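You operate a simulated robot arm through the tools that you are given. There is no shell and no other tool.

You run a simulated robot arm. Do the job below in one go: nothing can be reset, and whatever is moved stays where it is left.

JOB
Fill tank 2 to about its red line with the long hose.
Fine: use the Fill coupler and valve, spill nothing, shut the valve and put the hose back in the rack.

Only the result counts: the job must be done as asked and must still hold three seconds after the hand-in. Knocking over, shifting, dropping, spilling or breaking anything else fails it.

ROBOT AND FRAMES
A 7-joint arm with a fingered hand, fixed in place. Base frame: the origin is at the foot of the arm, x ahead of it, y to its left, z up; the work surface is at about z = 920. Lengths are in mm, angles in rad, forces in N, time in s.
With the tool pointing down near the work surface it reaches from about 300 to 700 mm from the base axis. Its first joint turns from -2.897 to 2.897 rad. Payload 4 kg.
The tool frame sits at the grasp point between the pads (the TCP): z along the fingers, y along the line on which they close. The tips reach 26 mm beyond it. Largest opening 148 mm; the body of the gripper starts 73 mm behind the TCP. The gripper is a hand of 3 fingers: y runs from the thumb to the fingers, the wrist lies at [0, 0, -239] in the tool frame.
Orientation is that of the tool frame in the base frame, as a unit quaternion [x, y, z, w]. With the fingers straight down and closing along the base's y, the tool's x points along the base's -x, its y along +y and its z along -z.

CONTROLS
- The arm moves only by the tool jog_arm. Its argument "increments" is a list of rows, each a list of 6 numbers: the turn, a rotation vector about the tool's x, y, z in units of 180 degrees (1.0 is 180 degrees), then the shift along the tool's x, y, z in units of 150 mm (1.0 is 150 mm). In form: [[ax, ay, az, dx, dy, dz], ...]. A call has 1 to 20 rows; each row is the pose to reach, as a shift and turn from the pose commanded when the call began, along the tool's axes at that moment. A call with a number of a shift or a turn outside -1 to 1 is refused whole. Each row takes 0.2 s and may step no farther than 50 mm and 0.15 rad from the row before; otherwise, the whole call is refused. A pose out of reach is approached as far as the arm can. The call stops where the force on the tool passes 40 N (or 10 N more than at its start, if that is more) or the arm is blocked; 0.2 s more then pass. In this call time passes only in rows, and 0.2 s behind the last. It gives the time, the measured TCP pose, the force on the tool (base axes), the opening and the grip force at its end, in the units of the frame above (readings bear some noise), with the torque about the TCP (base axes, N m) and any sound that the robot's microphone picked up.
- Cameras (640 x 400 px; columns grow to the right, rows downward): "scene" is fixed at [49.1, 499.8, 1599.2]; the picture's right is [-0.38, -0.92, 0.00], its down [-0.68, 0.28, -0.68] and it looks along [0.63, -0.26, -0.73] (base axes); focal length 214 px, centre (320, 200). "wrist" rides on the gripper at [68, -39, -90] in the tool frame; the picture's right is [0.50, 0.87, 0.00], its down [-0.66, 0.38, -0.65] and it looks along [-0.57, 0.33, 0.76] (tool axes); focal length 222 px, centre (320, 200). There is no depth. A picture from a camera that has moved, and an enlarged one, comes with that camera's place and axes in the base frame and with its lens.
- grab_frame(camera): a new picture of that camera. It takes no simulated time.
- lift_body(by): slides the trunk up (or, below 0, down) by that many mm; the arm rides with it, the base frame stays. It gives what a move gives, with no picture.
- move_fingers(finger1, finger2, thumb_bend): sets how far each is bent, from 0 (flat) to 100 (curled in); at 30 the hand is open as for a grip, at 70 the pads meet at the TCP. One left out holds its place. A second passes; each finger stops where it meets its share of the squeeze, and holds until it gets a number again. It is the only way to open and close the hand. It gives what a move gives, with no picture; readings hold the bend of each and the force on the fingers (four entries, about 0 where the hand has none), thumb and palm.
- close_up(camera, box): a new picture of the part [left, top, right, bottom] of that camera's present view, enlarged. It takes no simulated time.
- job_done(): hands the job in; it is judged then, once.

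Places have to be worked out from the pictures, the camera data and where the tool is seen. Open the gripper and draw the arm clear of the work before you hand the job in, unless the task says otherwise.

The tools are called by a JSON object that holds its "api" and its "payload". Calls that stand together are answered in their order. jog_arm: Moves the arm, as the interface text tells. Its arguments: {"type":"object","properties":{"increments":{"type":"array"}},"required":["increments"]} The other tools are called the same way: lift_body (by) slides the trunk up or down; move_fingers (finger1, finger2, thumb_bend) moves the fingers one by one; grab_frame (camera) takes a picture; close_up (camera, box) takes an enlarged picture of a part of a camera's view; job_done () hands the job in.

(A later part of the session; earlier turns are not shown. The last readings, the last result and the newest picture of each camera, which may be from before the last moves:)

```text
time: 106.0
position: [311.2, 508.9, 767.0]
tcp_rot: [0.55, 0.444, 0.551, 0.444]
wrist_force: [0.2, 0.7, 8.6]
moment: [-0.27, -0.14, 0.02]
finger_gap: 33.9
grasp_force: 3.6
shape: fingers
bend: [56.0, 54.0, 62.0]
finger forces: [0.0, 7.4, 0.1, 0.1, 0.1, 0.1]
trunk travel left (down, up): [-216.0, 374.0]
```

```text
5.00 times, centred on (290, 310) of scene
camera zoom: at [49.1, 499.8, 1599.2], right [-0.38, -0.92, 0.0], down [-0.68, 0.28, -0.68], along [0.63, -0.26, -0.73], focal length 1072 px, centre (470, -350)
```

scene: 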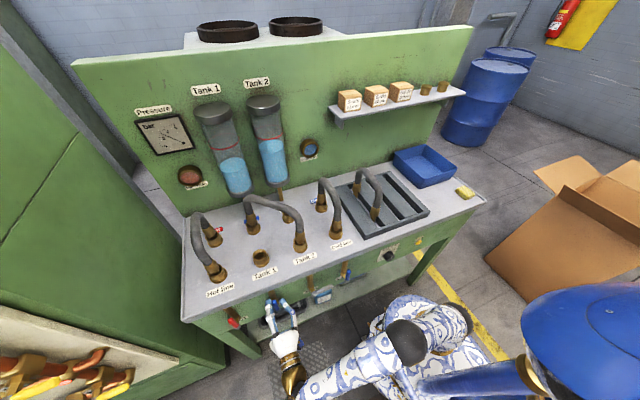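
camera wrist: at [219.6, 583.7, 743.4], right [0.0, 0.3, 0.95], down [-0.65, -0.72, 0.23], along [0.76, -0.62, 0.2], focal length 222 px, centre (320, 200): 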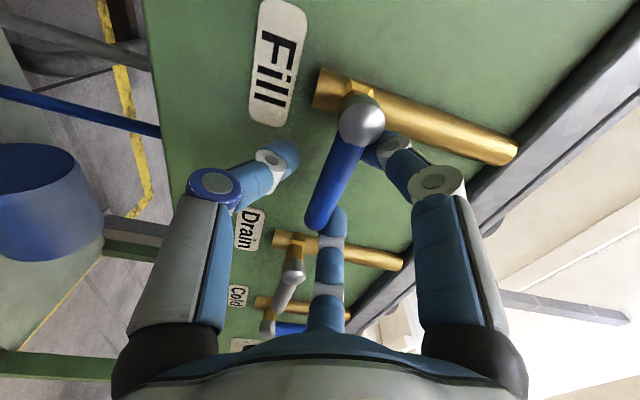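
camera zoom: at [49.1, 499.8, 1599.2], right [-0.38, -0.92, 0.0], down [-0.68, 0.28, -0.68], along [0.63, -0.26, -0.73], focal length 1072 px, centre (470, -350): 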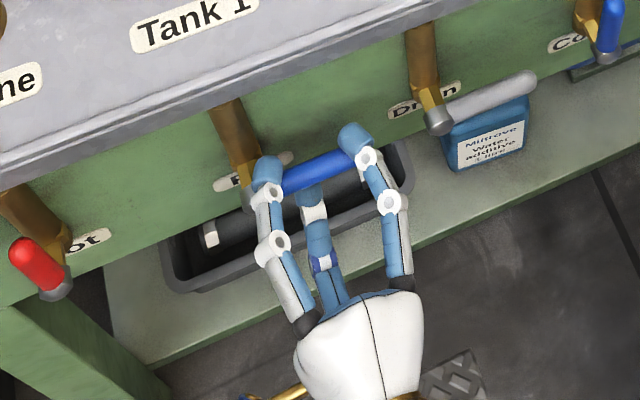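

The valve lever is back against its stop (horizontal, parallel to the shut Drain lever), and the level sits about 3 mm below the red-line centre, visually on the line. I'll open the digits and withdraw the hand from the lever.

{"api": "move_fingers", "payload": {"finger1": 45, "finger2": 45, "thumb_bend": 46}}

{"api": "jog_arm", "payload": {"increments": [[0, 0, 0, 0, 0, -0.12], [0, 0, 0, 0, 0, -0.28], [0, 0, 0, 0, 0, -0.44]]}}

{"api": "grab_frame", "payload": {"camera": "wrist"}}

{"api": "close_up", "payload": {"camera": "scene", "box": [245, 95, 295, 160]}}

{"api": "close_up", "payload": {"camera": "scene", "box": [240, 260, 350, 340]}}

```text
time: 107.0
position: [310.7, 510.3, 766.5]
tcp_rot: [0.55, 0.445, 0.55, 0.444]
wrist_force: [0.3, 0.1, 0.6]
moment: [0.01, -0.01, -0.02]
finger_gap: 76.6
grasp_force: 0.0
shape: fingers
bend: [45.0, 45.0, 46.0]
finger forces: [0.0, 0.0, 0.0, 0.0, 0.1, 0.0]
trunk travel left (down, up): [-216.0, 374.0]
```

```text
time: 107.8
position: [244.8, 509.7, 767.5]
tcp_rot: [0.549, 0.445, 0.55, 0.445]
wrist_force: [0.2, 0.5, 0.3]
moment: [0.0, -0.02, 0.0]
finger_gap: 76.5
grasp_force: 0.2
shape: fingers
bend: [45.0, 45.0, 46.0]
finger forces: [0.0, 0.0, 0.0, 0.0, 0.0, 0.1]
trunk travel left (down, up): [-216.0, 374.0]
```

```text
taken
camera wrist: at [153.1, 583.6, 742.9], right [0.0, 0.31, 0.95], down [-0.65, -0.72, 0.23], along [0.76, -0.62, 0.2], focal length 222 px, centre (320, 200)
```

wrist: 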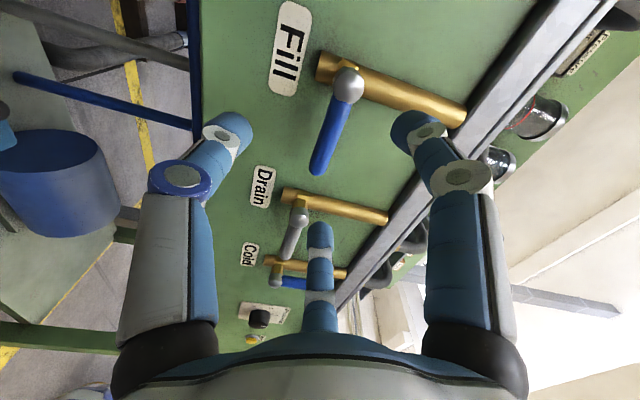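

```text
6.15 times, centred on (270, 128) of scene
camera zoom: at [49.1, 499.8, 1599.2], right [-0.38, -0.92, 0.0], down [-0.68, 0.28, -0.68], along [0.63, -0.26, -0.73], focal length 1320 px, centre (628, 646)
```

zoom: 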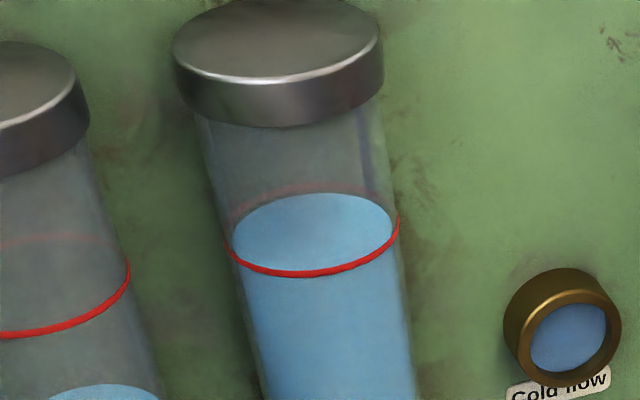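

```text
5.00 times, centred on (295, 300) of scene
camera zoom: at [49.1, 499.8, 1599.2], right [-0.38, -0.92, 0.0], down [-0.68, 0.28, -0.68], along [0.63, -0.26, -0.73], focal length 1072 px, centre (445, -300)
```

zoom: 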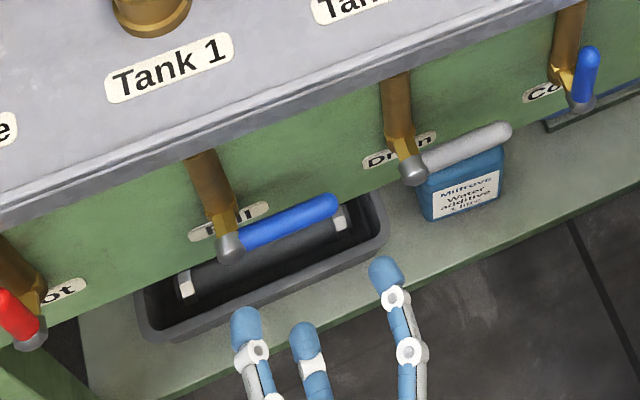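

The Fill lever is shut like the Drain lever, and the level has stayed put since closing. Now I'll bring the hose back: raise the trunk fully with the hand in front of the bench.

{"api": "lift_body", "payload": {"by": 200}}

{"api": "lift_body", "payload": {"by": 174}}

{"api": "jog_arm", "payload": {"increments": [[-0.0055, 0.0144, -0.0435, 0, 0, 0], [-0.011, 0.0289, -0.087, 0, 0, 0], [-0.0166, 0.0433, -0.1305, 0, 0, 0], [-0.0221, 0.0578, -0.1739, 0, 0, 0], [-0.0276, 0.0722, -0.2174, 0, 0, 0], [-0.0331, 0.0866, -0.2609, 0, 0, 0], [-0.0387, 0.1011, -0.3044, 0, 0, 0], [-0.0442, 0.1155, -0.3479, 0, 0, 0], [-0.0497, 0.1299, -0.3914, 0, 0, 0], [-0.0552, 0.1444, -0.4348, 0, 0, 0], [-0.0608, 0.1588, -0.4783, 0, 0, 0], [-0.0663, 0.1733, -0.5218, 0, 0, 0], [-0.0718, 0.1877, -0.5653, 0, 0, 0]]}}

{"api": "grab_frame", "payload": {"camera": "scene"}}

```text
time: 110.0
position: [244.8, 509.3, 966.5]
tcp_rot: [0.55, 0.444, 0.55, 0.444]
wrist_force: [0.1, 0.0, -0.3]
moment: [0.02, 0.01, -0.01]
finger_gap: 76.3
grasp_force: 0.0
shape: fingers
bend: [45.0, 45.0, 46.0]
finger forces: [0.0, 0.0, 0.0, 0.0, 0.1, 0.0]
trunk travel left (down, up): [-416.0, 174.0]
```

```text
time: 111.9
position: [243.6, 510.2, 1141.4]
tcp_rot: [0.55, 0.444, 0.55, 0.445]
wrist_force: [-0.2, -0.1, 0.2]
moment: [0.03, 0.03, -0.04]
finger_gap: 76.3
grasp_force: 0.0
shape: fingers
bend: [45.0, 45.0, 46.0]
finger forces: [0.0, 0.0, 0.0, 0.1, 0.0, 0.1]
trunk travel left (down, up): [-590.0, 0.0]
```

```text
time: 114.7
position: [244.1, 509.3, 1141.7]
tcp_rot: [-0.2, 0.74, 0.167, 0.621]
wrist_force: [-0.5, 0.1, -0.8]
moment: [0.02, 0.0, 0.01]
finger_gap: 76.6
grasp_force: 0.1
shape: fingers
bend: [45.0, 45.0, 46.0]
finger forces: [0.0, 0.0, 0.0, 0.0, 0.1, 0.1]
trunk travel left (down, up): [-590.0, 0.0]
```

```text
taken
```

scene: 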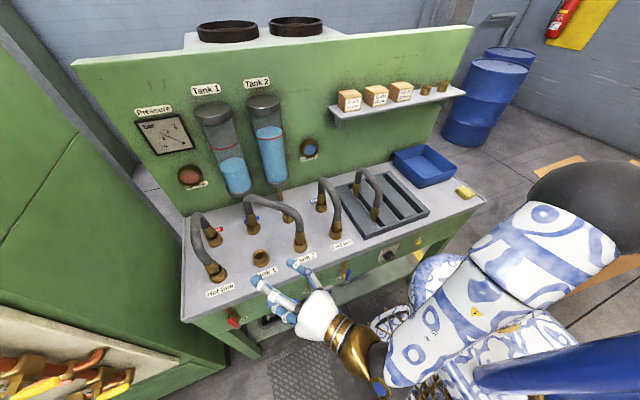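

Next I'll turn the hand back down into the hose-grasp orientation while moving above the hose area at a safe height.

{"api": "jog_arm", "payload": {"increments": [[-0.0061, 0.0417, -0.008, -0.095, -0.115, 0.068], [-0.0122, 0.0834, -0.0161, -0.19, -0.23, 0.137], [-0.0183, 0.1251, -0.0241, -0.285, -0.344, 0.205], [-0.0245, 0.1668, -0.0321, -0.38, -0.459, 0.274], [-0.0306, 0.2084, -0.0401, -0.474, -0.574, 0.342], [-0.0367, 0.2501, -0.0482, -0.569, -0.689, 0.41], [-0.0428, 0.2918, -0.0562, -0.664, -0.803, 0.479], [-0.0489, 0.3335, -0.0642, -0.759, -0.918, 0.547]]}}

{"api": "move_fingers", "payload": {"finger1": 28, "finger2": 28, "thumb_bend": 28}}

{"api": "grab_frame", "payload": {"camera": "wrist"}}

{"api": "grab_frame", "payload": {"camera": "scene"}}

```text
time: 116.5
position: [400.5, 440.1, 1240.2]
tcp_rot: [-0.37, 0.914, 0.039, 0.163]
wrist_force: [0.2, -0.1, 0.0]
moment: [0.04, 0.01, 0.01]
finger_gap: 76.8
grasp_force: 0.0
shape: fingers
bend: [45.0, 45.0, 46.0]
finger forces: [0.0, 0.1, 0.0, 0.0, 0.1, 0.0]
trunk travel left (down, up): [-590.0, 0.0]
```

```text
time: 117.5
position: [400.6, 440.9, 1240.0]
tcp_rot: [-0.37, 0.913, 0.039, 0.166]
wrist_force: [0.1, 0.0, 0.5]
moment: [0.0, 0.05, -0.05]
finger_gap: 130.8
grasp_force: 0.0
shape: fingers
bend: [28.0, 28.0, 28.0]
finger forces: [0.0, 0.1, 0.1, 0.0, 0.1, 0.0]
trunk travel left (down, up): [-590.0, 0.0]
```

```text
taken
camera wrist: at [356.5, 349.9, 1304.3], right [-0.93, 0.3, -0.21], down [0.0, 0.58, 0.81], along [0.36, 0.76, -0.54], focal length 222 px, centre (320, 200)
```

wrist: 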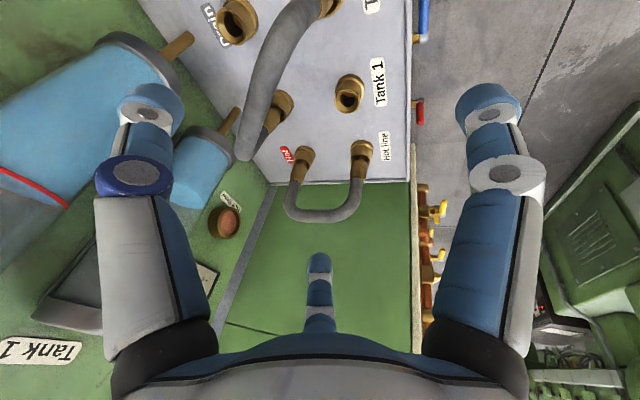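

```text
taken
```

scene: 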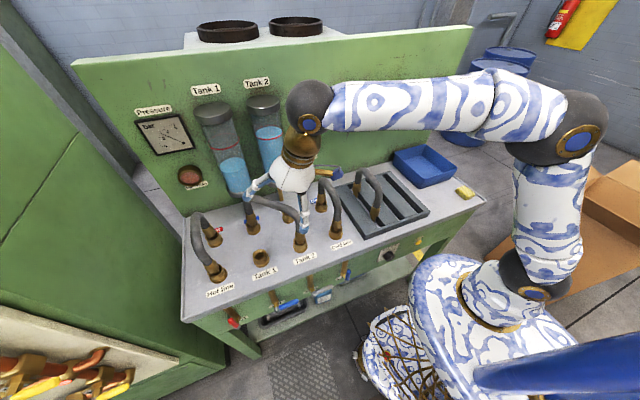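

The hose is in view. I'll enlarge it to locate its top line (and lean) precisely before regrasping.

{"api": "close_up", "payload": {"camera": "wrist", "box": [200, 0, 360, 180]}}

{"api": "close_up", "payload": {"camera": "scene", "box": [225, 180, 325, 260]}}

```text
2.22 times, centred on (280, 90) of wrist
camera zoom: at [356.5, 349.9, 1304.3], right [-0.93, 0.3, -0.21], down [0.0, 0.58, 0.81], along [0.36, 0.76, -0.54], focal length 494 px, centre (409, 444)
```

zoom: 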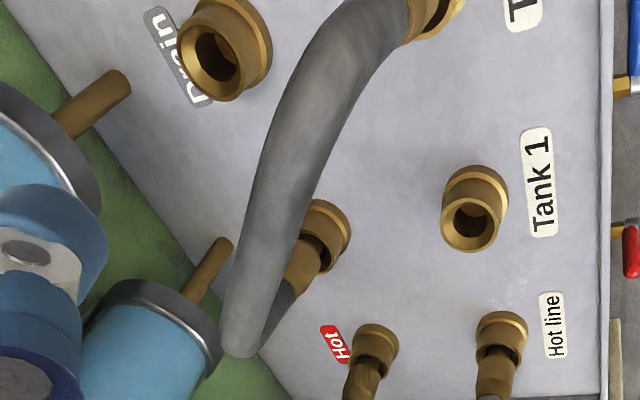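

```text
5.00 times, centred on (275, 220) of scene
camera zoom: at [49.1, 499.8, 1599.2], right [-0.38, -0.92, 0.0], down [-0.68, 0.28, -0.68], along [0.63, -0.26, -0.73], focal length 1072 px, centre (545, 100)
```

zoom: 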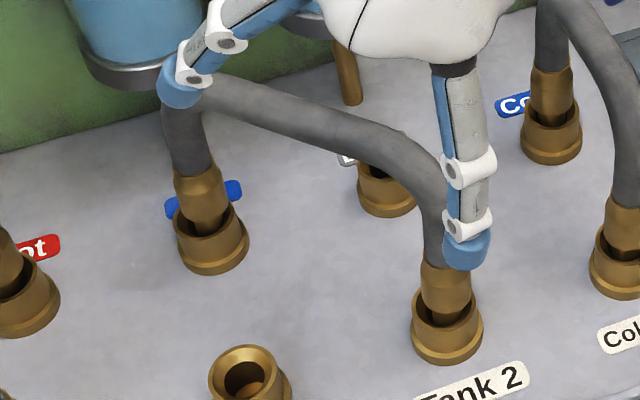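

The hose top runs through about (527, 472, 1091) at mid-span, leaning ~13 mm toward the thumb side. I'll go to (520, 482, 1160), well inside the reach sphere, and then descend with the trunk around it.

{"api": "jog_arm", "payload": {"increments": [[0, 0, 0, -0.136, -0.081, 0.194], [0, 0, 0, -0.271, -0.162, 0.387], [0, 0, 0, -0.407, -0.242, 0.581], [0, 0, 0, -0.542, -0.323, 0.774]]}}

{"api": "grab_frame", "payload": {"camera": "wrist"}}

{"api": "grab_frame", "payload": {"camera": "scene"}}

```text
time: 118.5
position: [518.3, 481.1, 1158.6]
tcp_rot: [-0.369, 0.913, 0.039, 0.166]
wrist_force: [-0.6, 0.9, -0.1]
moment: [0.0, 0.02, 0.01]
finger_gap: 130.7
grasp_force: 0.0
shape: fingers
bend: [28.0, 28.0, 28.0]
finger forces: [0.1, 0.0, 0.1, 0.0, 0.1, 0.0]
trunk travel left (down, up): [-590.0, 0.0]
```

```text
taken
camera wrist: at [475.3, 390.7, 1222.9], right [-0.93, 0.3, -0.21], down [0.0, 0.58, 0.81], along [0.36, 0.76, -0.54], focal length 222 px, centre (320, 200)
```

wrist: 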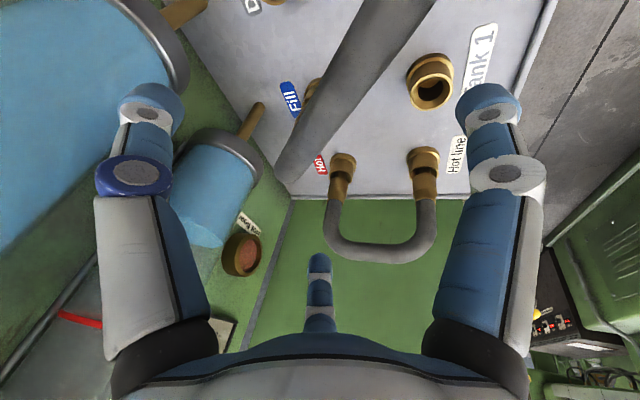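

```text
taken
```

scene: 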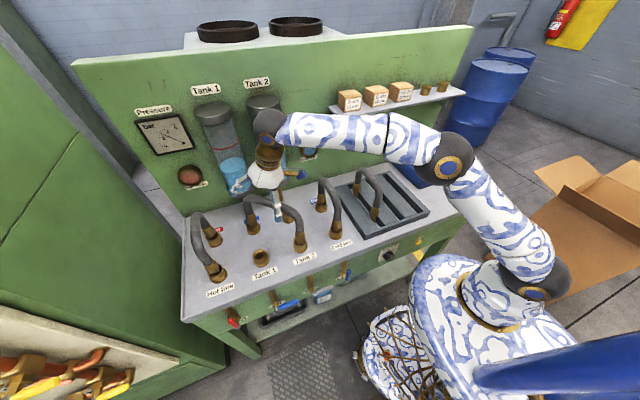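

The elbow is properly bent. I'll descend 54 mm with the trunk, straddling the hose.

{"api": "lift_body", "payload": {"by": -54}}

{"api": "grab_frame", "payload": {"camera": "wrist"}}

{"api": "close_up", "payload": {"camera": "scene", "box": [220, 150, 340, 260]}}

```text
time: 119.5
position: [519.0, 481.7, 1106.5]
tcp_rot: [-0.37, 0.914, 0.039, 0.164]
wrist_force: [-0.5, 0.5, -1.3]
moment: [0.0, -0.04, -0.02]
finger_gap: 130.8
grasp_force: 0.1
shape: fingers
bend: [28.0, 28.0, 28.0]
finger forces: [0.1, 0.0, 0.0, 0.1, 0.0, 0.0]
trunk travel left (down, up): [-536.0, 54.0]
```

```text
taken
camera wrist: at [474.4, 390.3, 1169.4], right [-0.93, 0.3, -0.21], down [0.0, 0.58, 0.81], along [0.36, 0.76, -0.54], focal length 222 px, centre (320, 200)
```

wrist: 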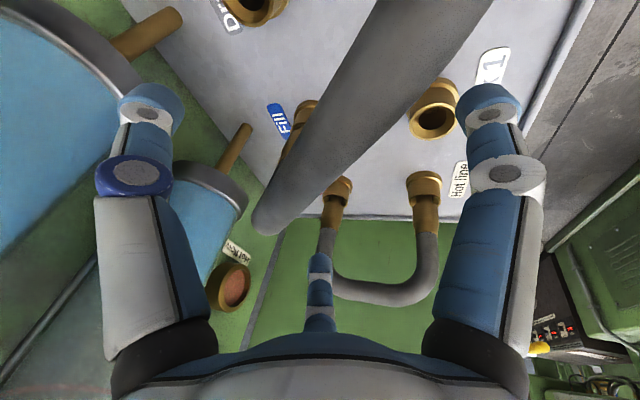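

```text
3.64 times, centred on (280, 205) of scene
camera zoom: at [49.1, 499.8, 1599.2], right [-0.38, -0.92, 0.0], down [-0.68, 0.28, -0.68], along [0.63, -0.26, -0.73], focal length 780 px, centre (466, 182)
```

zoom: 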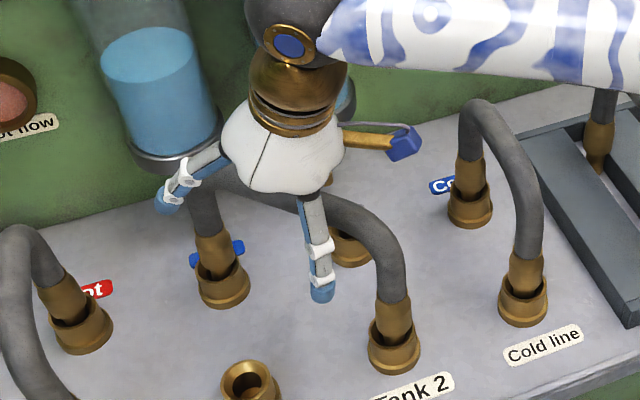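

The hose lies between the thumb and fingers just as before. I'll bring the digits in gently to straighten it, then grip.

{"api": "move_fingers", "payload": {"finger1": 46, "finger2": 46, "thumb_bend": 54}}

{"api": "move_fingers", "payload": {"finger1": 75, "finger2": 75, "thumb_bend": 80}}

{"api": "grab_frame", "payload": {"camera": "wrist"}}

{"api": "close_up", "payload": {"camera": "scene", "box": [220, 150, 340, 260]}}

```text
time: 120.5
position: [518.8, 480.8, 1105.1]
tcp_rot: [-0.37, 0.913, 0.04, 0.165]
wrist_force: [0.0, 0.2, 0.0]
moment: [0.0, -0.01, 0.04]
finger_gap: 63.2
grasp_force: 0.0
shape: fingers
bend: [46.0, 46.0, 54.0]
finger forces: [0.0, 0.0, 0.1, 0.0, 0.0, 0.1]
trunk travel left (down, up): [-536.0, 54.0]
```

```text
time: 121.5
position: [518.4, 480.8, 1103.4]
tcp_rot: [-0.371, 0.913, 0.039, 0.164]
wrist_force: [0.9, 0.0, -2.8]
moment: [0.01, -0.11, -0.06]
finger_gap: 7.7
grasp_force: 18.1
shape: fingers
bend: [73.0, 60.0, 67.0]
finger forces: [9.7, 10.1, 0.1, 0.0, 16.8, 0.1]
trunk travel left (down, up): [-536.0, 54.0]
```

```text
taken
camera wrist: at [474.8, 390.6, 1169.1], right [-0.93, 0.3, -0.21], down [0.0, 0.58, 0.81], along [0.36, 0.76, -0.54], focal length 222 px, centre (320, 200)
```

wrist: 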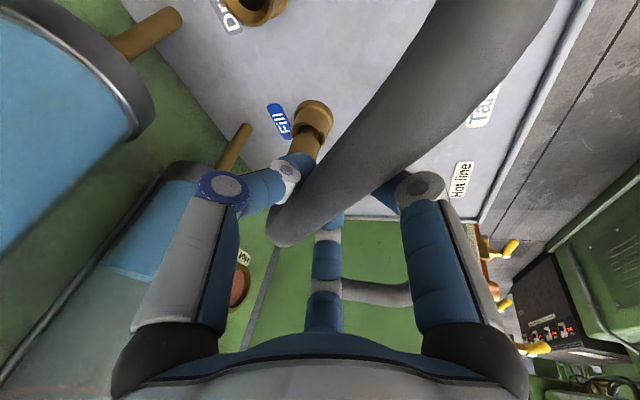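

```text
3.64 times, centred on (280, 205) of scene
camera zoom: at [49.1, 499.8, 1599.2], right [-0.38, -0.92, 0.0], down [-0.68, 0.28, -0.68], along [0.63, -0.26, -0.73], focal length 780 px, centre (466, 182)
```

zoom: 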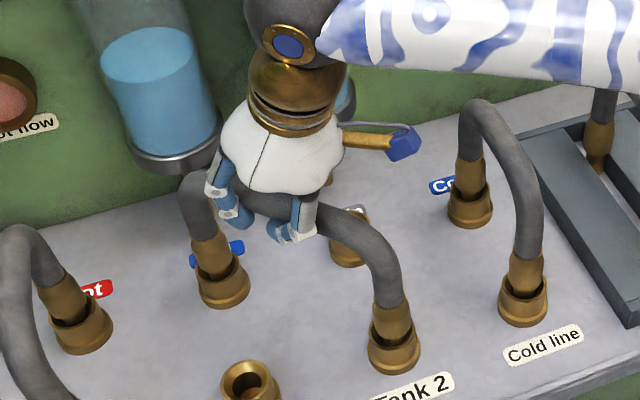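

Gripped again with 18 N. The valve is shut and the level stable, so I'll lift straight up with the trunk to unplug, checking after the first few cm.

{"api": "lift_body", "payload": {"by": 15}}

{"api": "lift_body", "payload": {"by": 39}}

{"api": "close_up", "payload": {"camera": "scene", "box": [220, 150, 340, 260]}}

{"api": "grab_frame", "payload": {"camera": "wrist"}}

{"api": "close_up", "payload": {"camera": "scene", "box": [245, 95, 295, 160]}}

```text
time: 122.1
position: [518.0, 480.1, 1119.6]
tcp_rot: [-0.37, 0.913, 0.039, 0.164]
wrist_force: [1.4, -0.7, -2.8]
moment: [0.01, -0.13, -0.05]
finger_gap: 7.3
grasp_force: 18.7
shape: fingers
bend: [73.0, 60.0, 67.0]
finger forces: [9.4, 10.1, 0.1, 0.0, 16.9, 0.0]
trunk travel left (down, up): [-551.0, 39.0]
```

```text
time: 122.9
position: [519.7, 480.4, 1159.1]
tcp_rot: [-0.37, 0.914, 0.039, 0.165]
wrist_force: [0.5, -0.6, -3.3]
moment: [-0.04, -0.03, -0.03]
finger_gap: 6.1
grasp_force: 17.4
shape: fingers
bend: [73.0, 60.0, 67.0]
finger forces: [7.7, 10.1, 0.0, 0.0, 17.0, 0.0]
trunk travel left (down, up): [-590.0, 0.0]
```

```text
3.64 times, centred on (280, 205) of scene
camera zoom: at [49.1, 499.8, 1599.2], right [-0.38, -0.92, 0.0], down [-0.68, 0.28, -0.68], along [0.63, -0.26, -0.73], focal length 780 px, centre (466, 182)
```

zoom: 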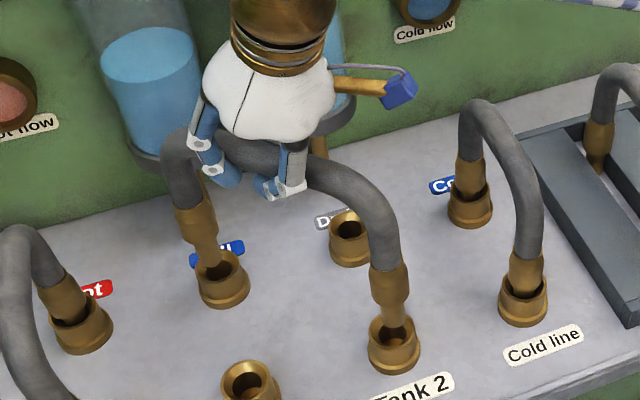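

```text
taken
camera wrist: at [474.7, 390.7, 1223.1], right [-0.93, 0.3, -0.21], down [0.0, 0.58, 0.81], along [0.36, 0.76, -0.54], focal length 222 px, centre (320, 200)
```

wrist: 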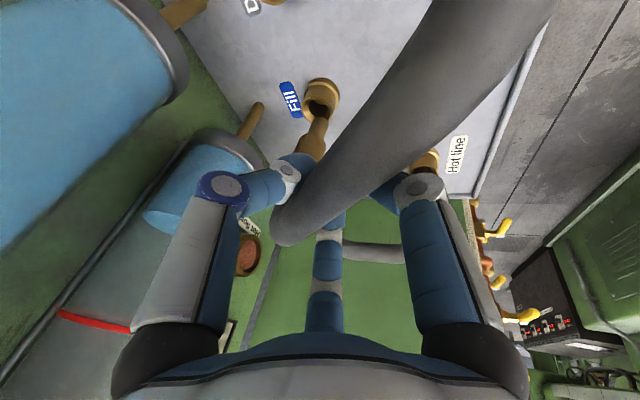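

```text
6.15 times, centred on (270, 128) of scene
camera zoom: at [49.1, 499.8, 1599.2], right [-0.38, -0.92, 0.0], down [-0.68, 0.28, -0.68], along [0.63, -0.26, -0.73], focal length 1320 px, centre (628, 646)
```

zoom: 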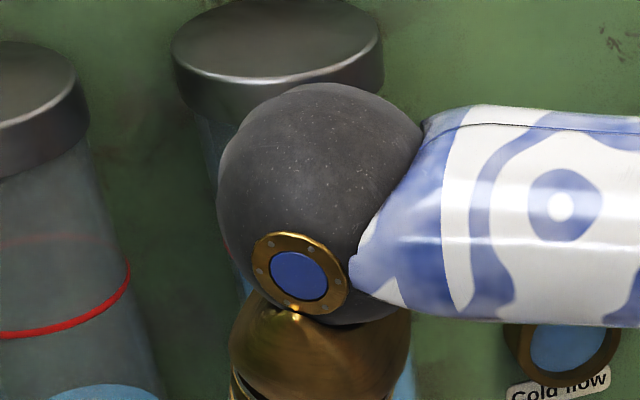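

The hose is out of the couplers and the bench is dry. I'll raise it a bit more and draw it inward and up with the arm, staying inside the reach sphere.

{"api": "jog_arm", "payload": {"increments": [[0, 0, 0, -0.0286, -0.0046, -0.0819], [0, 0, 0, -0.0571, -0.0091, -0.1637], [0, 0, 0, 0.0067, -0.0127, -0.2853], [0, 0, 0, 0.162, -0.0153, -0.4453], [0, 0, 0, 0.318, -0.0173, -0.606], [0, 0, 0, 0.4747, -0.0207, -0.767], [0, 0, 0, 0.6307, -0.0227, -0.928]]}}

{"api": "grab_frame", "payload": {"camera": "scene"}}

{"api": "close_up", "payload": {"camera": "scene", "box": [200, 180, 360, 300]}}

```text
time: 124.5
position: [418.8, 387.7, 1258.6]
tcp_rot: [-0.368, 0.914, 0.039, 0.166]
wrist_force: [-0.1, 0.1, -2.7]
moment: [-0.02, 0.02, 0.01]
finger_gap: 5.7
grasp_force: 17.5
shape: fingers
bend: [73.0, 61.0, 67.0]
finger forces: [7.7, 9.9, 0.0, 0.0, 17.0, 0.1]
trunk travel left (down, up): [-590.0, 0.0]
```

```text
taken
```

scene: 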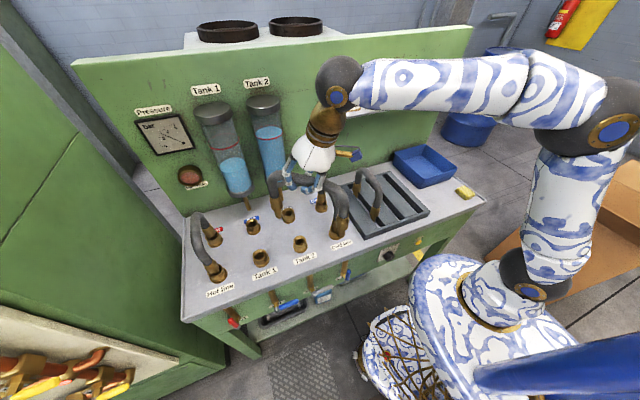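

```text
3.33 times, centred on (280, 240) of scene
camera zoom: at [49.1, 499.8, 1599.2], right [-0.38, -0.92, 0.0], down [-0.68, 0.28, -0.68], along [0.63, -0.26, -0.73], focal length 715 px, centre (453, 67)
```

zoom: 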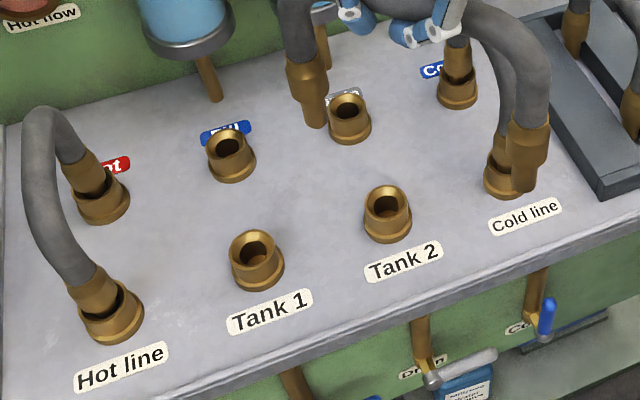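

The hose is clear and there's no water on the bench. I'll raise it to pass over the Cold hose and carry it back toward the rack.

{"api": "jog_arm", "payload": {"increments": [[0, 0, 0, -0.077, -0.012, -0.22], [0, 0, 0, -0.154, -0.025, -0.441]]}}

{"api": "jog_arm", "payload": {"increments": [[0, 0, 0, 0.133, -0.192, -0.036], [0, 0, 0, 0.265, -0.384, -0.071], [0, 0, 0, 0.398, -0.575, -0.107], [0, 0, 0, 0.53, -0.767, -0.142]]}}

{"api": "jog_arm", "payload": {"increments": [[0, 0, 0, 0.144, -0.22, -0.038], [0, 0, 0, 0.288, -0.441, -0.076], [0, 0, 0, 0.432, -0.661, -0.114]]}}

{"api": "grab_frame", "payload": {"camera": "scene"}}

```text
time: 125.1
position: [419.6, 387.7, 1328.6]
tcp_rot: [-0.369, 0.914, 0.038, 0.164]
wrist_force: [0.3, 0.6, -2.7]
moment: [0.0, -0.01, 0.02]
finger_gap: 5.5
grasp_force: 17.1
shape: fingers
bend: [73.0, 61.0, 67.0]
finger forces: [7.7, 10.2, 0.1, 0.0, 16.8, 0.0]
trunk travel left (down, up): [-590.0, 0.0]
```

```text
time: 126.1
position: [439.4, 247.5, 1329.4]
tcp_rot: [-0.369, 0.914, 0.039, 0.166]
wrist_force: [-0.1, -0.2, -3.4]
moment: [0.0, -0.05, -0.02]
finger_gap: 5.1
grasp_force: 17.0
shape: fingers
bend: [73.0, 61.0, 67.0]
finger forces: [7.6, 9.8, 0.0, 0.1, 16.6, 0.0]
trunk travel left (down, up): [-590.0, 0.0]
```

```text
time: 126.9
position: [458.3, 131.0, 1327.5]
tcp_rot: [-0.37, 0.913, 0.039, 0.165]
wrist_force: [0.0, -0.7, -2.0]
moment: [0.03, 0.01, 0.04]
finger_gap: 4.9
grasp_force: 16.8
shape: fingers
bend: [73.0, 61.0, 67.0]
finger forces: [7.3, 9.8, 0.0, 0.0, 16.4, 0.0]
trunk travel left (down, up): [-590.0, 0.0]
```

```text
taken
```

scene: 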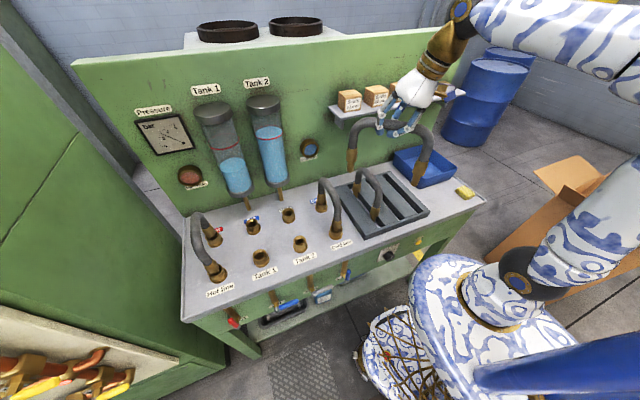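

Now I'll turn the hose back in line with the rack slots (−43.7° yaw) and bring it above the middle slot.

{"api": "jog_arm", "payload": {"increments": [[0.0134, 0.0021, 0.0382, 0.036, -0.137, -0.005], [0.0267, 0.0043, 0.0765, 0.072, -0.273, -0.01], [0.0401, 0.0064, 0.1147, 0.109, -0.41, -0.015], [0.0534, 0.0085, 0.1529, 0.145, -0.546, -0.02], [0.0668, 0.0107, 0.1912, 0.181, -0.683, -0.025], [0.0801, 0.0128, 0.2294, 0.217, -0.819, -0.03]]}}

{"api": "grab_frame", "payload": {"camera": "wrist"}}

{"api": "close_up", "payload": {"camera": "scene", "box": [340, 80, 450, 210]}}

{"api": "close_up", "payload": {"camera": "scene", "box": [325, 160, 445, 250]}}

```text
time: 128.3
position: [519.9, 19.2, 1328.0]
tcp_rot: [0.0, 0.986, -0.026, 0.167]
wrist_force: [-0.5, -0.5, -2.9]
moment: [-0.02, -0.02, -0.02]
finger_gap: 4.1
grasp_force: 16.6
shape: fingers
bend: [73.0, 61.0, 67.0]
finger forces: [7.1, 9.7, 0.1, 0.0, 16.2, 0.0]
trunk travel left (down, up): [-590.0, 0.0]
```

```text
taken
camera wrist: at [426.3, -16.2, 1392.6], right [-0.47, 0.86, -0.21], down [0.41, 0.42, 0.81], along [0.79, 0.29, -0.54], focal length 222 px, centre (320, 200)
```

wrist: 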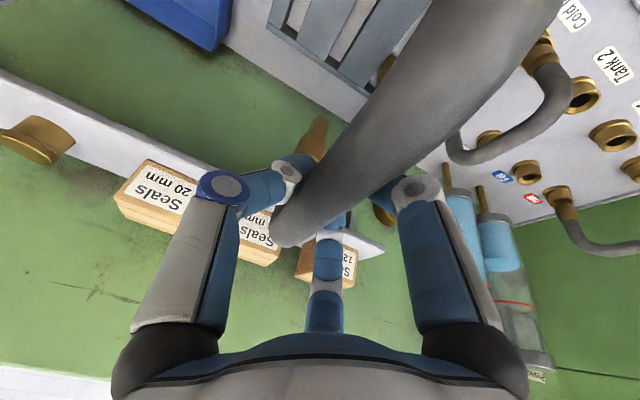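

```text
3.08 times, centred on (395, 145) of scene
camera zoom: at [49.1, 499.8, 1599.2], right [-0.38, -0.92, 0.0], down [-0.68, 0.28, -0.68], along [0.63, -0.26, -0.73], focal length 660 px, centre (89, 369)
```

zoom: 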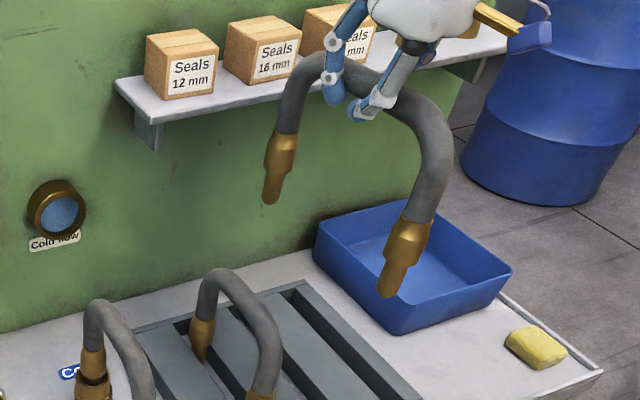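

```text
4.44 times, centred on (385, 205) of scene
camera zoom: at [49.1, 499.8, 1599.2], right [-0.38, -0.92, 0.0], down [-0.68, 0.28, -0.68], along [0.63, -0.26, -0.73], focal length 953 px, centre (31, 178)
```

zoom: 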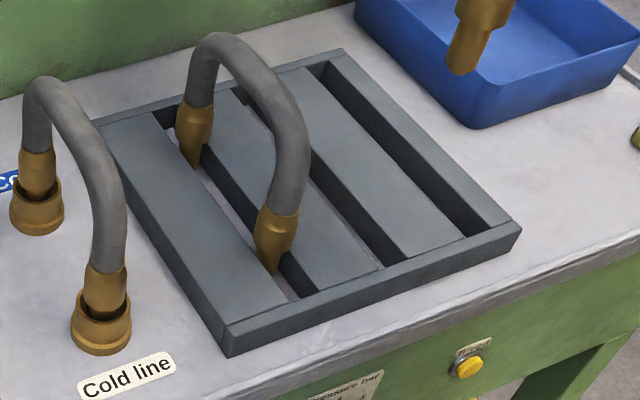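

The rack's middle slot is empty and visible. I'll zoom in to measure the slot's edges and the plug tips accurately.

{"api": "close_up", "payload": {"camera": "scene", "box": [370, 175, 430, 230]}}

{"api": "close_up", "payload": {"camera": "scene", "box": [400, 110, 440, 180]}}

{"api": "close_up", "payload": {"camera": "scene", "box": [370, 100, 410, 155]}}

{"api": "close_up", "payload": {"camera": "wrist", "box": [270, 0, 420, 180]}}

```text
7.27 times, centred on (400, 202) of scene
camera zoom: at [49.1, 499.8, 1599.2], right [-0.38, -0.92, 0.0], down [-0.68, 0.28, -0.68], along [0.63, -0.26, -0.73], focal length 1560 px, centre (-262, 182)
```

zoom: 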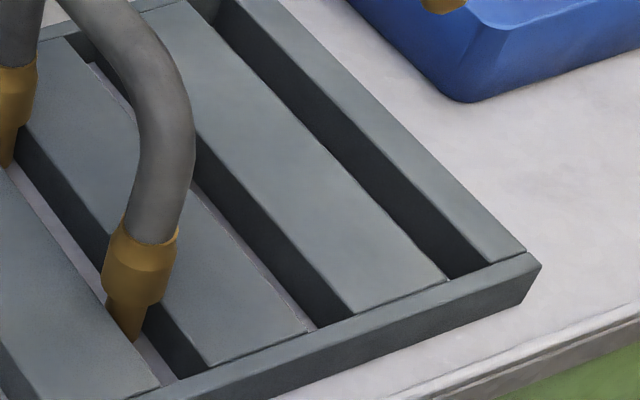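

```text
5.71 times, centred on (420, 145) of scene
camera zoom: at [49.1, 499.8, 1599.2], right [-0.38, -0.92, 0.0], down [-0.68, 0.28, -0.68], along [0.63, -0.26, -0.73], focal length 1226 px, centre (-251, 514)
```

zoom: 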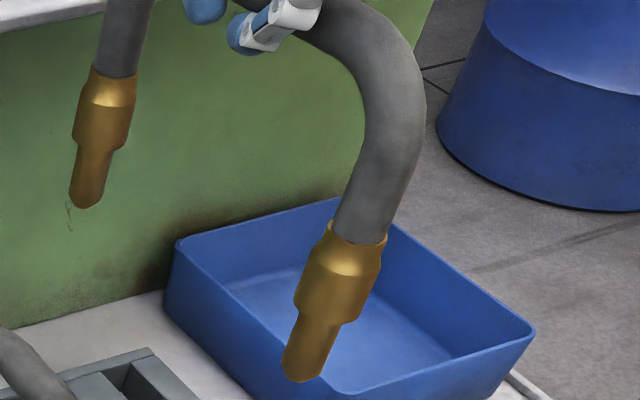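

```text
7.27 times, centred on (390, 128) of scene
camera zoom: at [49.1, 499.8, 1599.2], right [-0.38, -0.92, 0.0], down [-0.68, 0.28, -0.68], along [0.63, -0.26, -0.73], focal length 1560 px, centre (-189, 727)
```

zoom: 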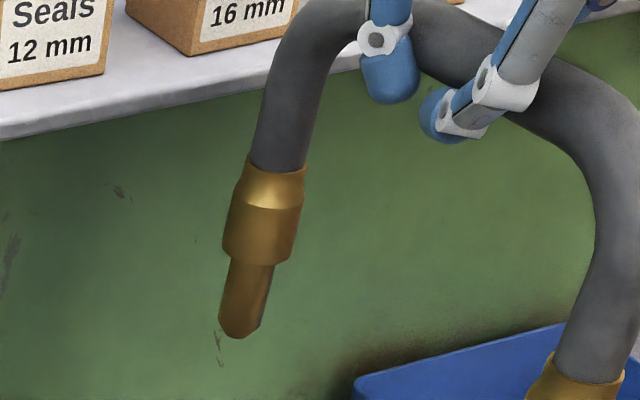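

```text
2.22 times, centred on (345, 90) of wrist
camera zoom: at [426.3, -16.2, 1392.6], right [-0.47, 0.86, -0.21], down [0.41, 0.42, 0.81], along [0.79, 0.29, -0.54], focal length 494 px, centre (264, 444)
```

zoom: 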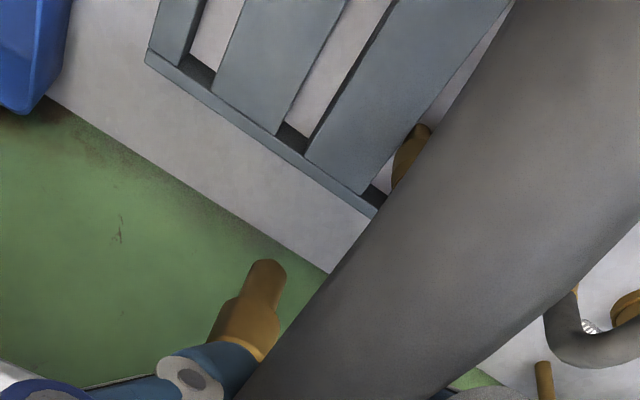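

The middle slot spans y≈5.5–36.5 (centre 21, ~31 mm wide) and x≈392–642, with its top at z≈949. The plugs are ~26 mm, so I need about ±2 mm in y. The hose is now rolled and pitched about 3° each; I'll correct that and re-measure.

{"api": "jog_arm", "payload": {"increments": [[0.0159, -0.0168, -0.0046, 0, 0, 0]]}}

{"api": "close_up", "payload": {"camera": "scene", "box": [400, 110, 440, 180]}}

{"api": "close_up", "payload": {"camera": "scene", "box": [370, 100, 410, 155]}}

{"api": "close_up", "payload": {"camera": "wrist", "box": [270, 20, 370, 160]}}

```text
time: 128.7
position: [520.2, 18.3, 1327.6]
tcp_rot: [-0.004, 0.98, -0.052, 0.193]
wrist_force: [0.0, 0.1, -2.5]
moment: [-0.01, -0.04, 0.0]
finger_gap: 4.3
grasp_force: 16.3
shape: fingers
bend: [73.0, 61.0, 67.0]
finger forces: [6.9, 9.8, 0.0, 0.0, 16.3, 0.0]
trunk travel left (down, up): [-590.0, 0.0]
```

```text
5.71 times, centred on (420, 145) of scene
camera zoom: at [49.1, 499.8, 1599.2], right [-0.38, -0.92, 0.0], down [-0.68, 0.28, -0.68], along [0.63, -0.26, -0.73], focal length 1226 px, centre (-251, 514)
```

zoom: 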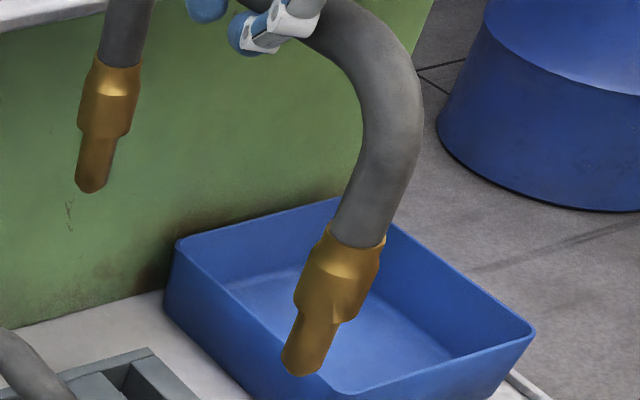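

```text
7.27 times, centred on (390, 128) of scene
camera zoom: at [49.1, 499.8, 1599.2], right [-0.38, -0.92, 0.0], down [-0.68, 0.28, -0.68], along [0.63, -0.26, -0.73], focal length 1560 px, centre (-189, 727)
```

zoom: 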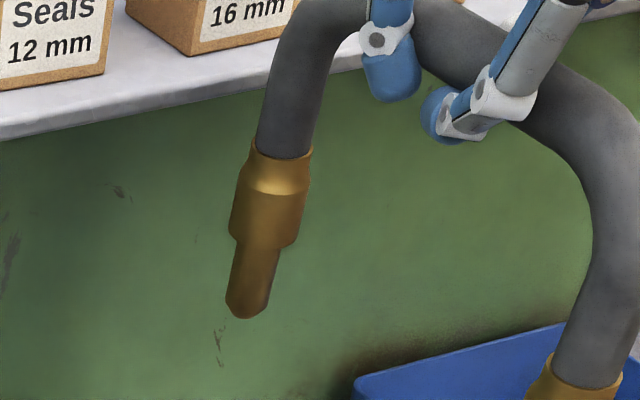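

```text
2.86 times, centred on (320, 90) of wrist
camera zoom: at [422.2, -12.7, 1389.8], right [-0.45, 0.85, -0.28], down [0.36, 0.46, 0.81], along [0.81, 0.27, -0.52], focal length 635 px, centre (320, 514)
```

zoom: 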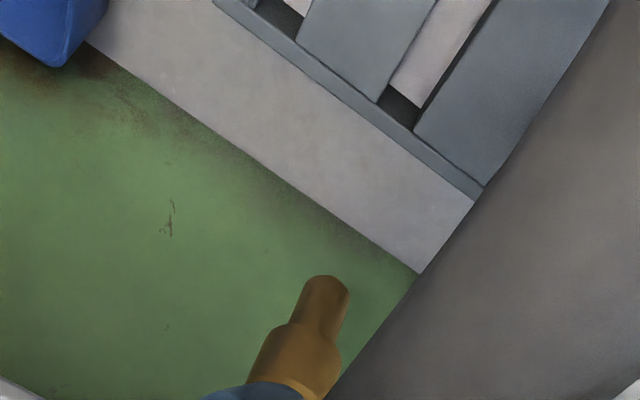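

Roll is fixed; span and level consistency suggest about +2° yaw (front tip y≈12.5, back ≈19.7). I'll trim the yaw, shift to centre on the slot at y≈21, and lower with the trunk to about 25 mm above the rack for a close check.

{"api": "jog_arm", "payload": {"increments": [[0.0042, 0.0012, 0.0102, 0.0114, 0.033, -0.0084]]}}

{"api": "lift_body", "payload": {"by": -170}}

{"api": "close_up", "payload": {"camera": "scene", "box": [385, 175, 425, 235]}}

{"api": "close_up", "payload": {"camera": "scene", "box": [355, 140, 400, 195]}}

{"api": "close_up", "payload": {"camera": "wrist", "box": [270, 20, 370, 160]}}

```text
time: 129.1
position: [518.7, 24.6, 1329.6]
tcp_rot: [0.011, 0.98, -0.054, 0.193]
wrist_force: [0.3, 0.1, -2.8]
moment: [0.03, 0.01, 0.04]
finger_gap: 4.0
grasp_force: 16.8
shape: fingers
bend: [73.0, 61.0, 67.0]
finger forces: [6.9, 9.7, 0.1, 0.0, 16.3, 0.0]
trunk travel left (down, up): [-590.0, 0.0]
```

```text
time: 131.0
position: [518.4, 24.6, 1158.2]
tcp_rot: [0.011, 0.98, -0.053, 0.192]
wrist_force: [-0.4, 0.3, -2.5]
moment: [-0.02, -0.01, 0.02]
finger_gap: 4.1
grasp_force: 16.2
shape: fingers
bend: [73.0, 61.0, 67.0]
finger forces: [7.0, 9.6, 0.1, 0.0, 16.2, 0.1]
trunk travel left (down, up): [-420.0, 170.0]
```

```text
6.67 times, centred on (405, 205) of scene
camera zoom: at [49.1, 499.8, 1599.2], right [-0.38, -0.92, 0.0], down [-0.68, 0.28, -0.68], along [0.63, -0.26, -0.73], focal length 1430 px, centre (-247, 167)
```

zoom: 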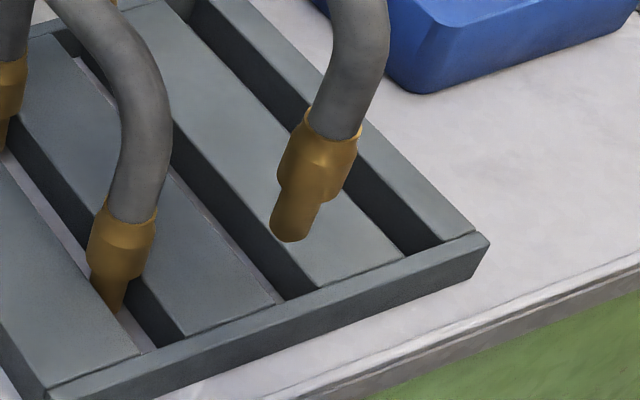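

```text
7.27 times, centred on (378, 168) of scene
camera zoom: at [49.1, 499.8, 1599.2], right [-0.38, -0.92, 0.0], down [-0.68, 0.28, -0.68], along [0.63, -0.26, -0.73], focal length 1560 px, centre (-98, 436)
```

zoom: 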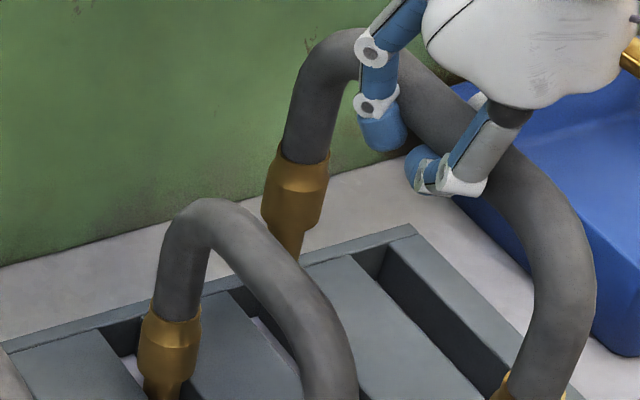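

```text
2.86 times, centred on (320, 90) of wrist
camera zoom: at [419.5, -4.4, 1220.0], right [-0.43, 0.86, -0.28], down [0.38, 0.45, 0.81], along [0.82, 0.24, -0.52], focal length 635 px, centre (320, 514)
```

zoom: 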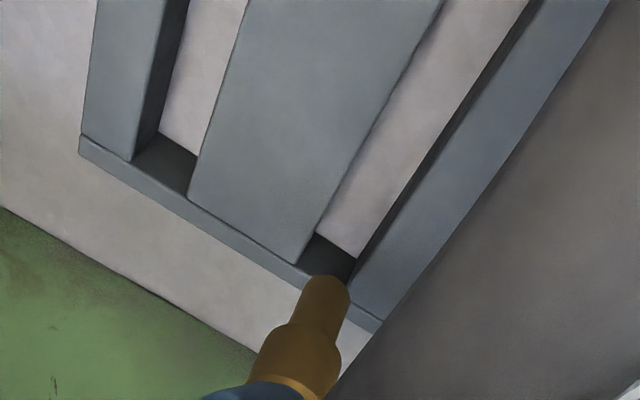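

The tips are ~36 mm above the rack: back tip y≈23 and front ≈18, against slot centres of ~21–22. I'll trim another −1° of yaw and +0.8 mm, then lower to just above the planks.

{"api": "jog_arm", "payload": {"increments": [[0.0021, 0.0006, 0.0051, 0, 0.0053, -0.0006]]}}

{"api": "lift_body", "payload": {"by": -26}}

{"api": "close_up", "payload": {"camera": "scene", "box": [385, 180, 425, 235]}}

{"api": "close_up", "payload": {"camera": "wrist", "box": [270, 40, 370, 160]}}

```text
time: 131.4
position: [517.8, 24.5, 1158.8]
tcp_rot: [0.02, 0.98, -0.057, 0.192]
wrist_force: [-0.4, -0.3, -2.6]
moment: [-0.02, -0.03, -0.01]
finger_gap: 4.3
grasp_force: 16.1
shape: fingers
bend: [73.0, 61.0, 67.0]
finger forces: [7.0, 9.7, 0.0, 0.0, 16.3, 0.0]
trunk travel left (down, up): [-420.0, 170.0]
```

```text
time: 132.2
position: [517.7, 25.4, 1132.3]
tcp_rot: [0.02, 0.98, -0.056, 0.191]
wrist_force: [-0.2, -0.5, -2.7]
moment: [0.0, 0.0, 0.02]
finger_gap: 4.1
grasp_force: 16.4
shape: fingers
bend: [73.0, 61.0, 67.0]
finger forces: [7.0, 9.7, 0.0, 0.1, 16.1, 0.0]
trunk travel left (down, up): [-394.0, 196.0]
```

```text
7.27 times, centred on (405, 208) of scene
camera zoom: at [49.1, 499.8, 1599.2], right [-0.38, -0.92, 0.0], down [-0.68, 0.28, -0.68], along [0.63, -0.26, -0.73], focal length 1560 px, centre (-298, 146)
```

zoom: 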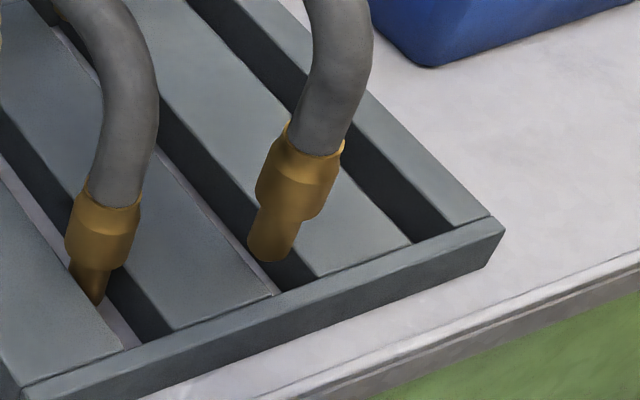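

```text
3.33 times, centred on (320, 100) of wrist
camera zoom: at [419.0, -1.8, 1193.7], right [-0.41, 0.87, -0.28], down [0.39, 0.44, 0.81], along [0.83, 0.23, -0.52], focal length 740 px, centre (320, 533)
```

zoom: 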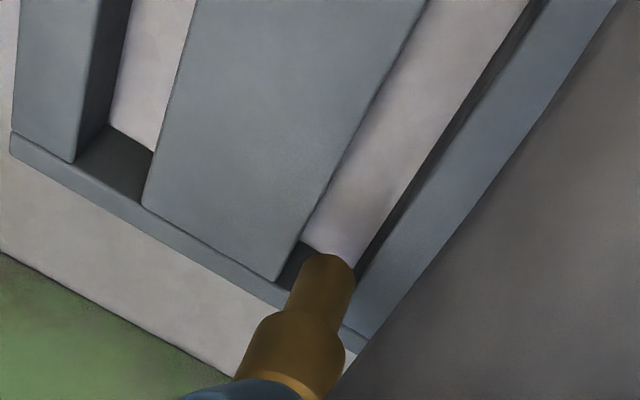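

Both tips are centred over the slot (front y≈21.4, back ≈20.7). I'll lower in steps; the tips should go through to the bench about 38 mm down.

{"api": "lift_body", "payload": {"by": -12}}

{"api": "lift_body", "payload": {"by": -8}}

{"api": "close_up", "payload": {"camera": "scene", "box": [385, 180, 425, 235]}}

{"api": "close_up", "payload": {"camera": "wrist", "box": [270, 40, 370, 160]}}

```text
time: 132.8
position: [518.6, 25.3, 1120.1]
tcp_rot: [0.02, 0.98, -0.055, 0.191]
wrist_force: [-0.3, -0.7, -3.2]
moment: [-0.02, -0.03, 0.01]
finger_gap: 3.9
grasp_force: 16.9
shape: fingers
bend: [73.0, 61.0, 67.0]
finger forces: [7.1, 9.7, 0.0, 0.0, 16.0, 0.0]
trunk travel left (down, up): [-382.0, 208.0]
```

```text
time: 133.3
position: [518.8, 25.3, 1112.3]
tcp_rot: [0.02, 0.98, -0.055, 0.192]
wrist_force: [-0.7, 0.1, -3.6]
moment: [0.01, -0.04, -0.03]
finger_gap: 3.8
grasp_force: 16.5
shape: fingers
bend: [73.0, 61.0, 67.0]
finger forces: [6.9, 9.7, 0.0, 0.1, 16.0, 0.1]
trunk travel left (down, up): [-374.0, 216.0]
```

```text
7.27 times, centred on (405, 208) of scene
camera zoom: at [49.1, 499.8, 1599.2], right [-0.38, -0.92, 0.0], down [-0.68, 0.28, -0.68], along [0.63, -0.26, -0.73], focal length 1560 px, centre (-298, 146)
```

zoom: 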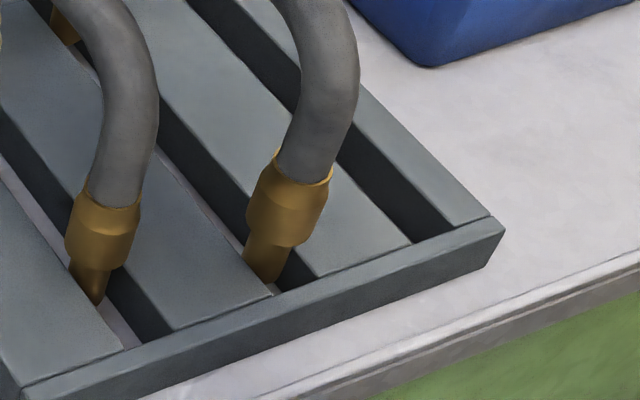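

```text
3.33 times, centred on (320, 100) of wrist
camera zoom: at [419.0, -1.8, 1173.7], right [-0.41, 0.87, -0.28], down [0.39, 0.44, 0.81], along [0.83, 0.23, -0.52], focal length 740 px, centre (320, 533)
```

zoom: 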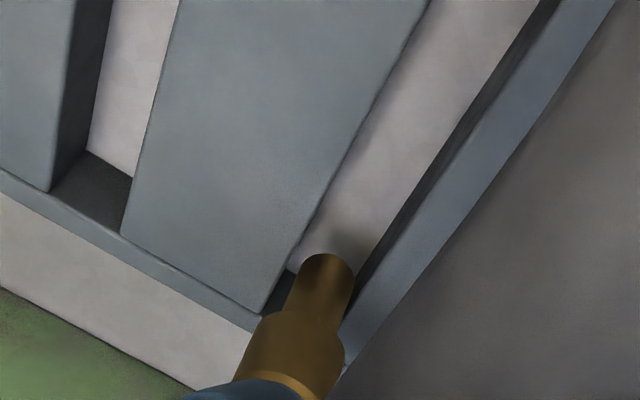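

Both plugs are entering the slot freely. I'll keep lowering until they stand on the bench.

{"api": "lift_body", "payload": {"by": -8}}

{"api": "lift_body", "payload": {"by": -5}}

{"api": "close_up", "payload": {"camera": "scene", "box": [355, 150, 425, 235]}}

```text
time: 133.9
position: [518.1, 26.6, 1104.2]
tcp_rot: [0.02, 0.98, -0.056, 0.192]
wrist_force: [0.8, 0.0, -3.4]
moment: [0.05, 0.0, 0.0]
finger_gap: 3.5
grasp_force: 15.9
shape: fingers
bend: [73.0, 61.0, 67.0]
finger forces: [7.0, 9.7, 0.0, 0.0, 16.0, 0.0]
trunk travel left (down, up): [-366.0, 224.0]
```

```text
time: 134.4
position: [517.5, 25.5, 1099.3]
tcp_rot: [0.02, 0.98, -0.056, 0.191]
wrist_force: [-0.3, 0.5, -3.1]
moment: [0.01, 0.03, -0.03]
finger_gap: 3.6
grasp_force: 16.0
shape: fingers
bend: [73.0, 61.0, 67.0]
finger forces: [7.0, 9.7, 0.0, 0.0, 16.1, 0.1]
trunk travel left (down, up): [-361.0, 229.0]
```

```text
4.71 times, centred on (390, 192) of scene
camera zoom: at [49.1, 499.8, 1599.2], right [-0.38, -0.92, 0.0], down [-0.68, 0.28, -0.68], along [0.63, -0.26, -0.73], focal length 1009 px, centre (-9, 235)
```

zoom: 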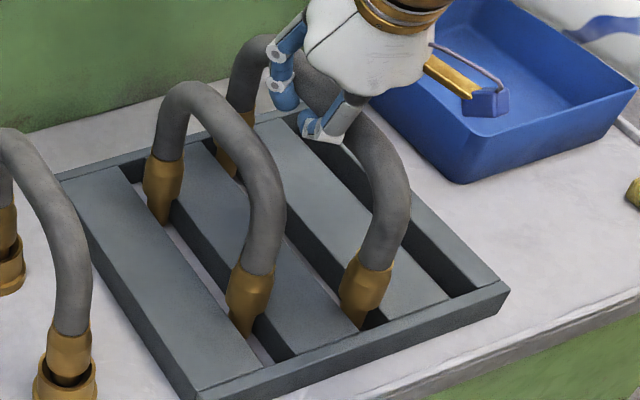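

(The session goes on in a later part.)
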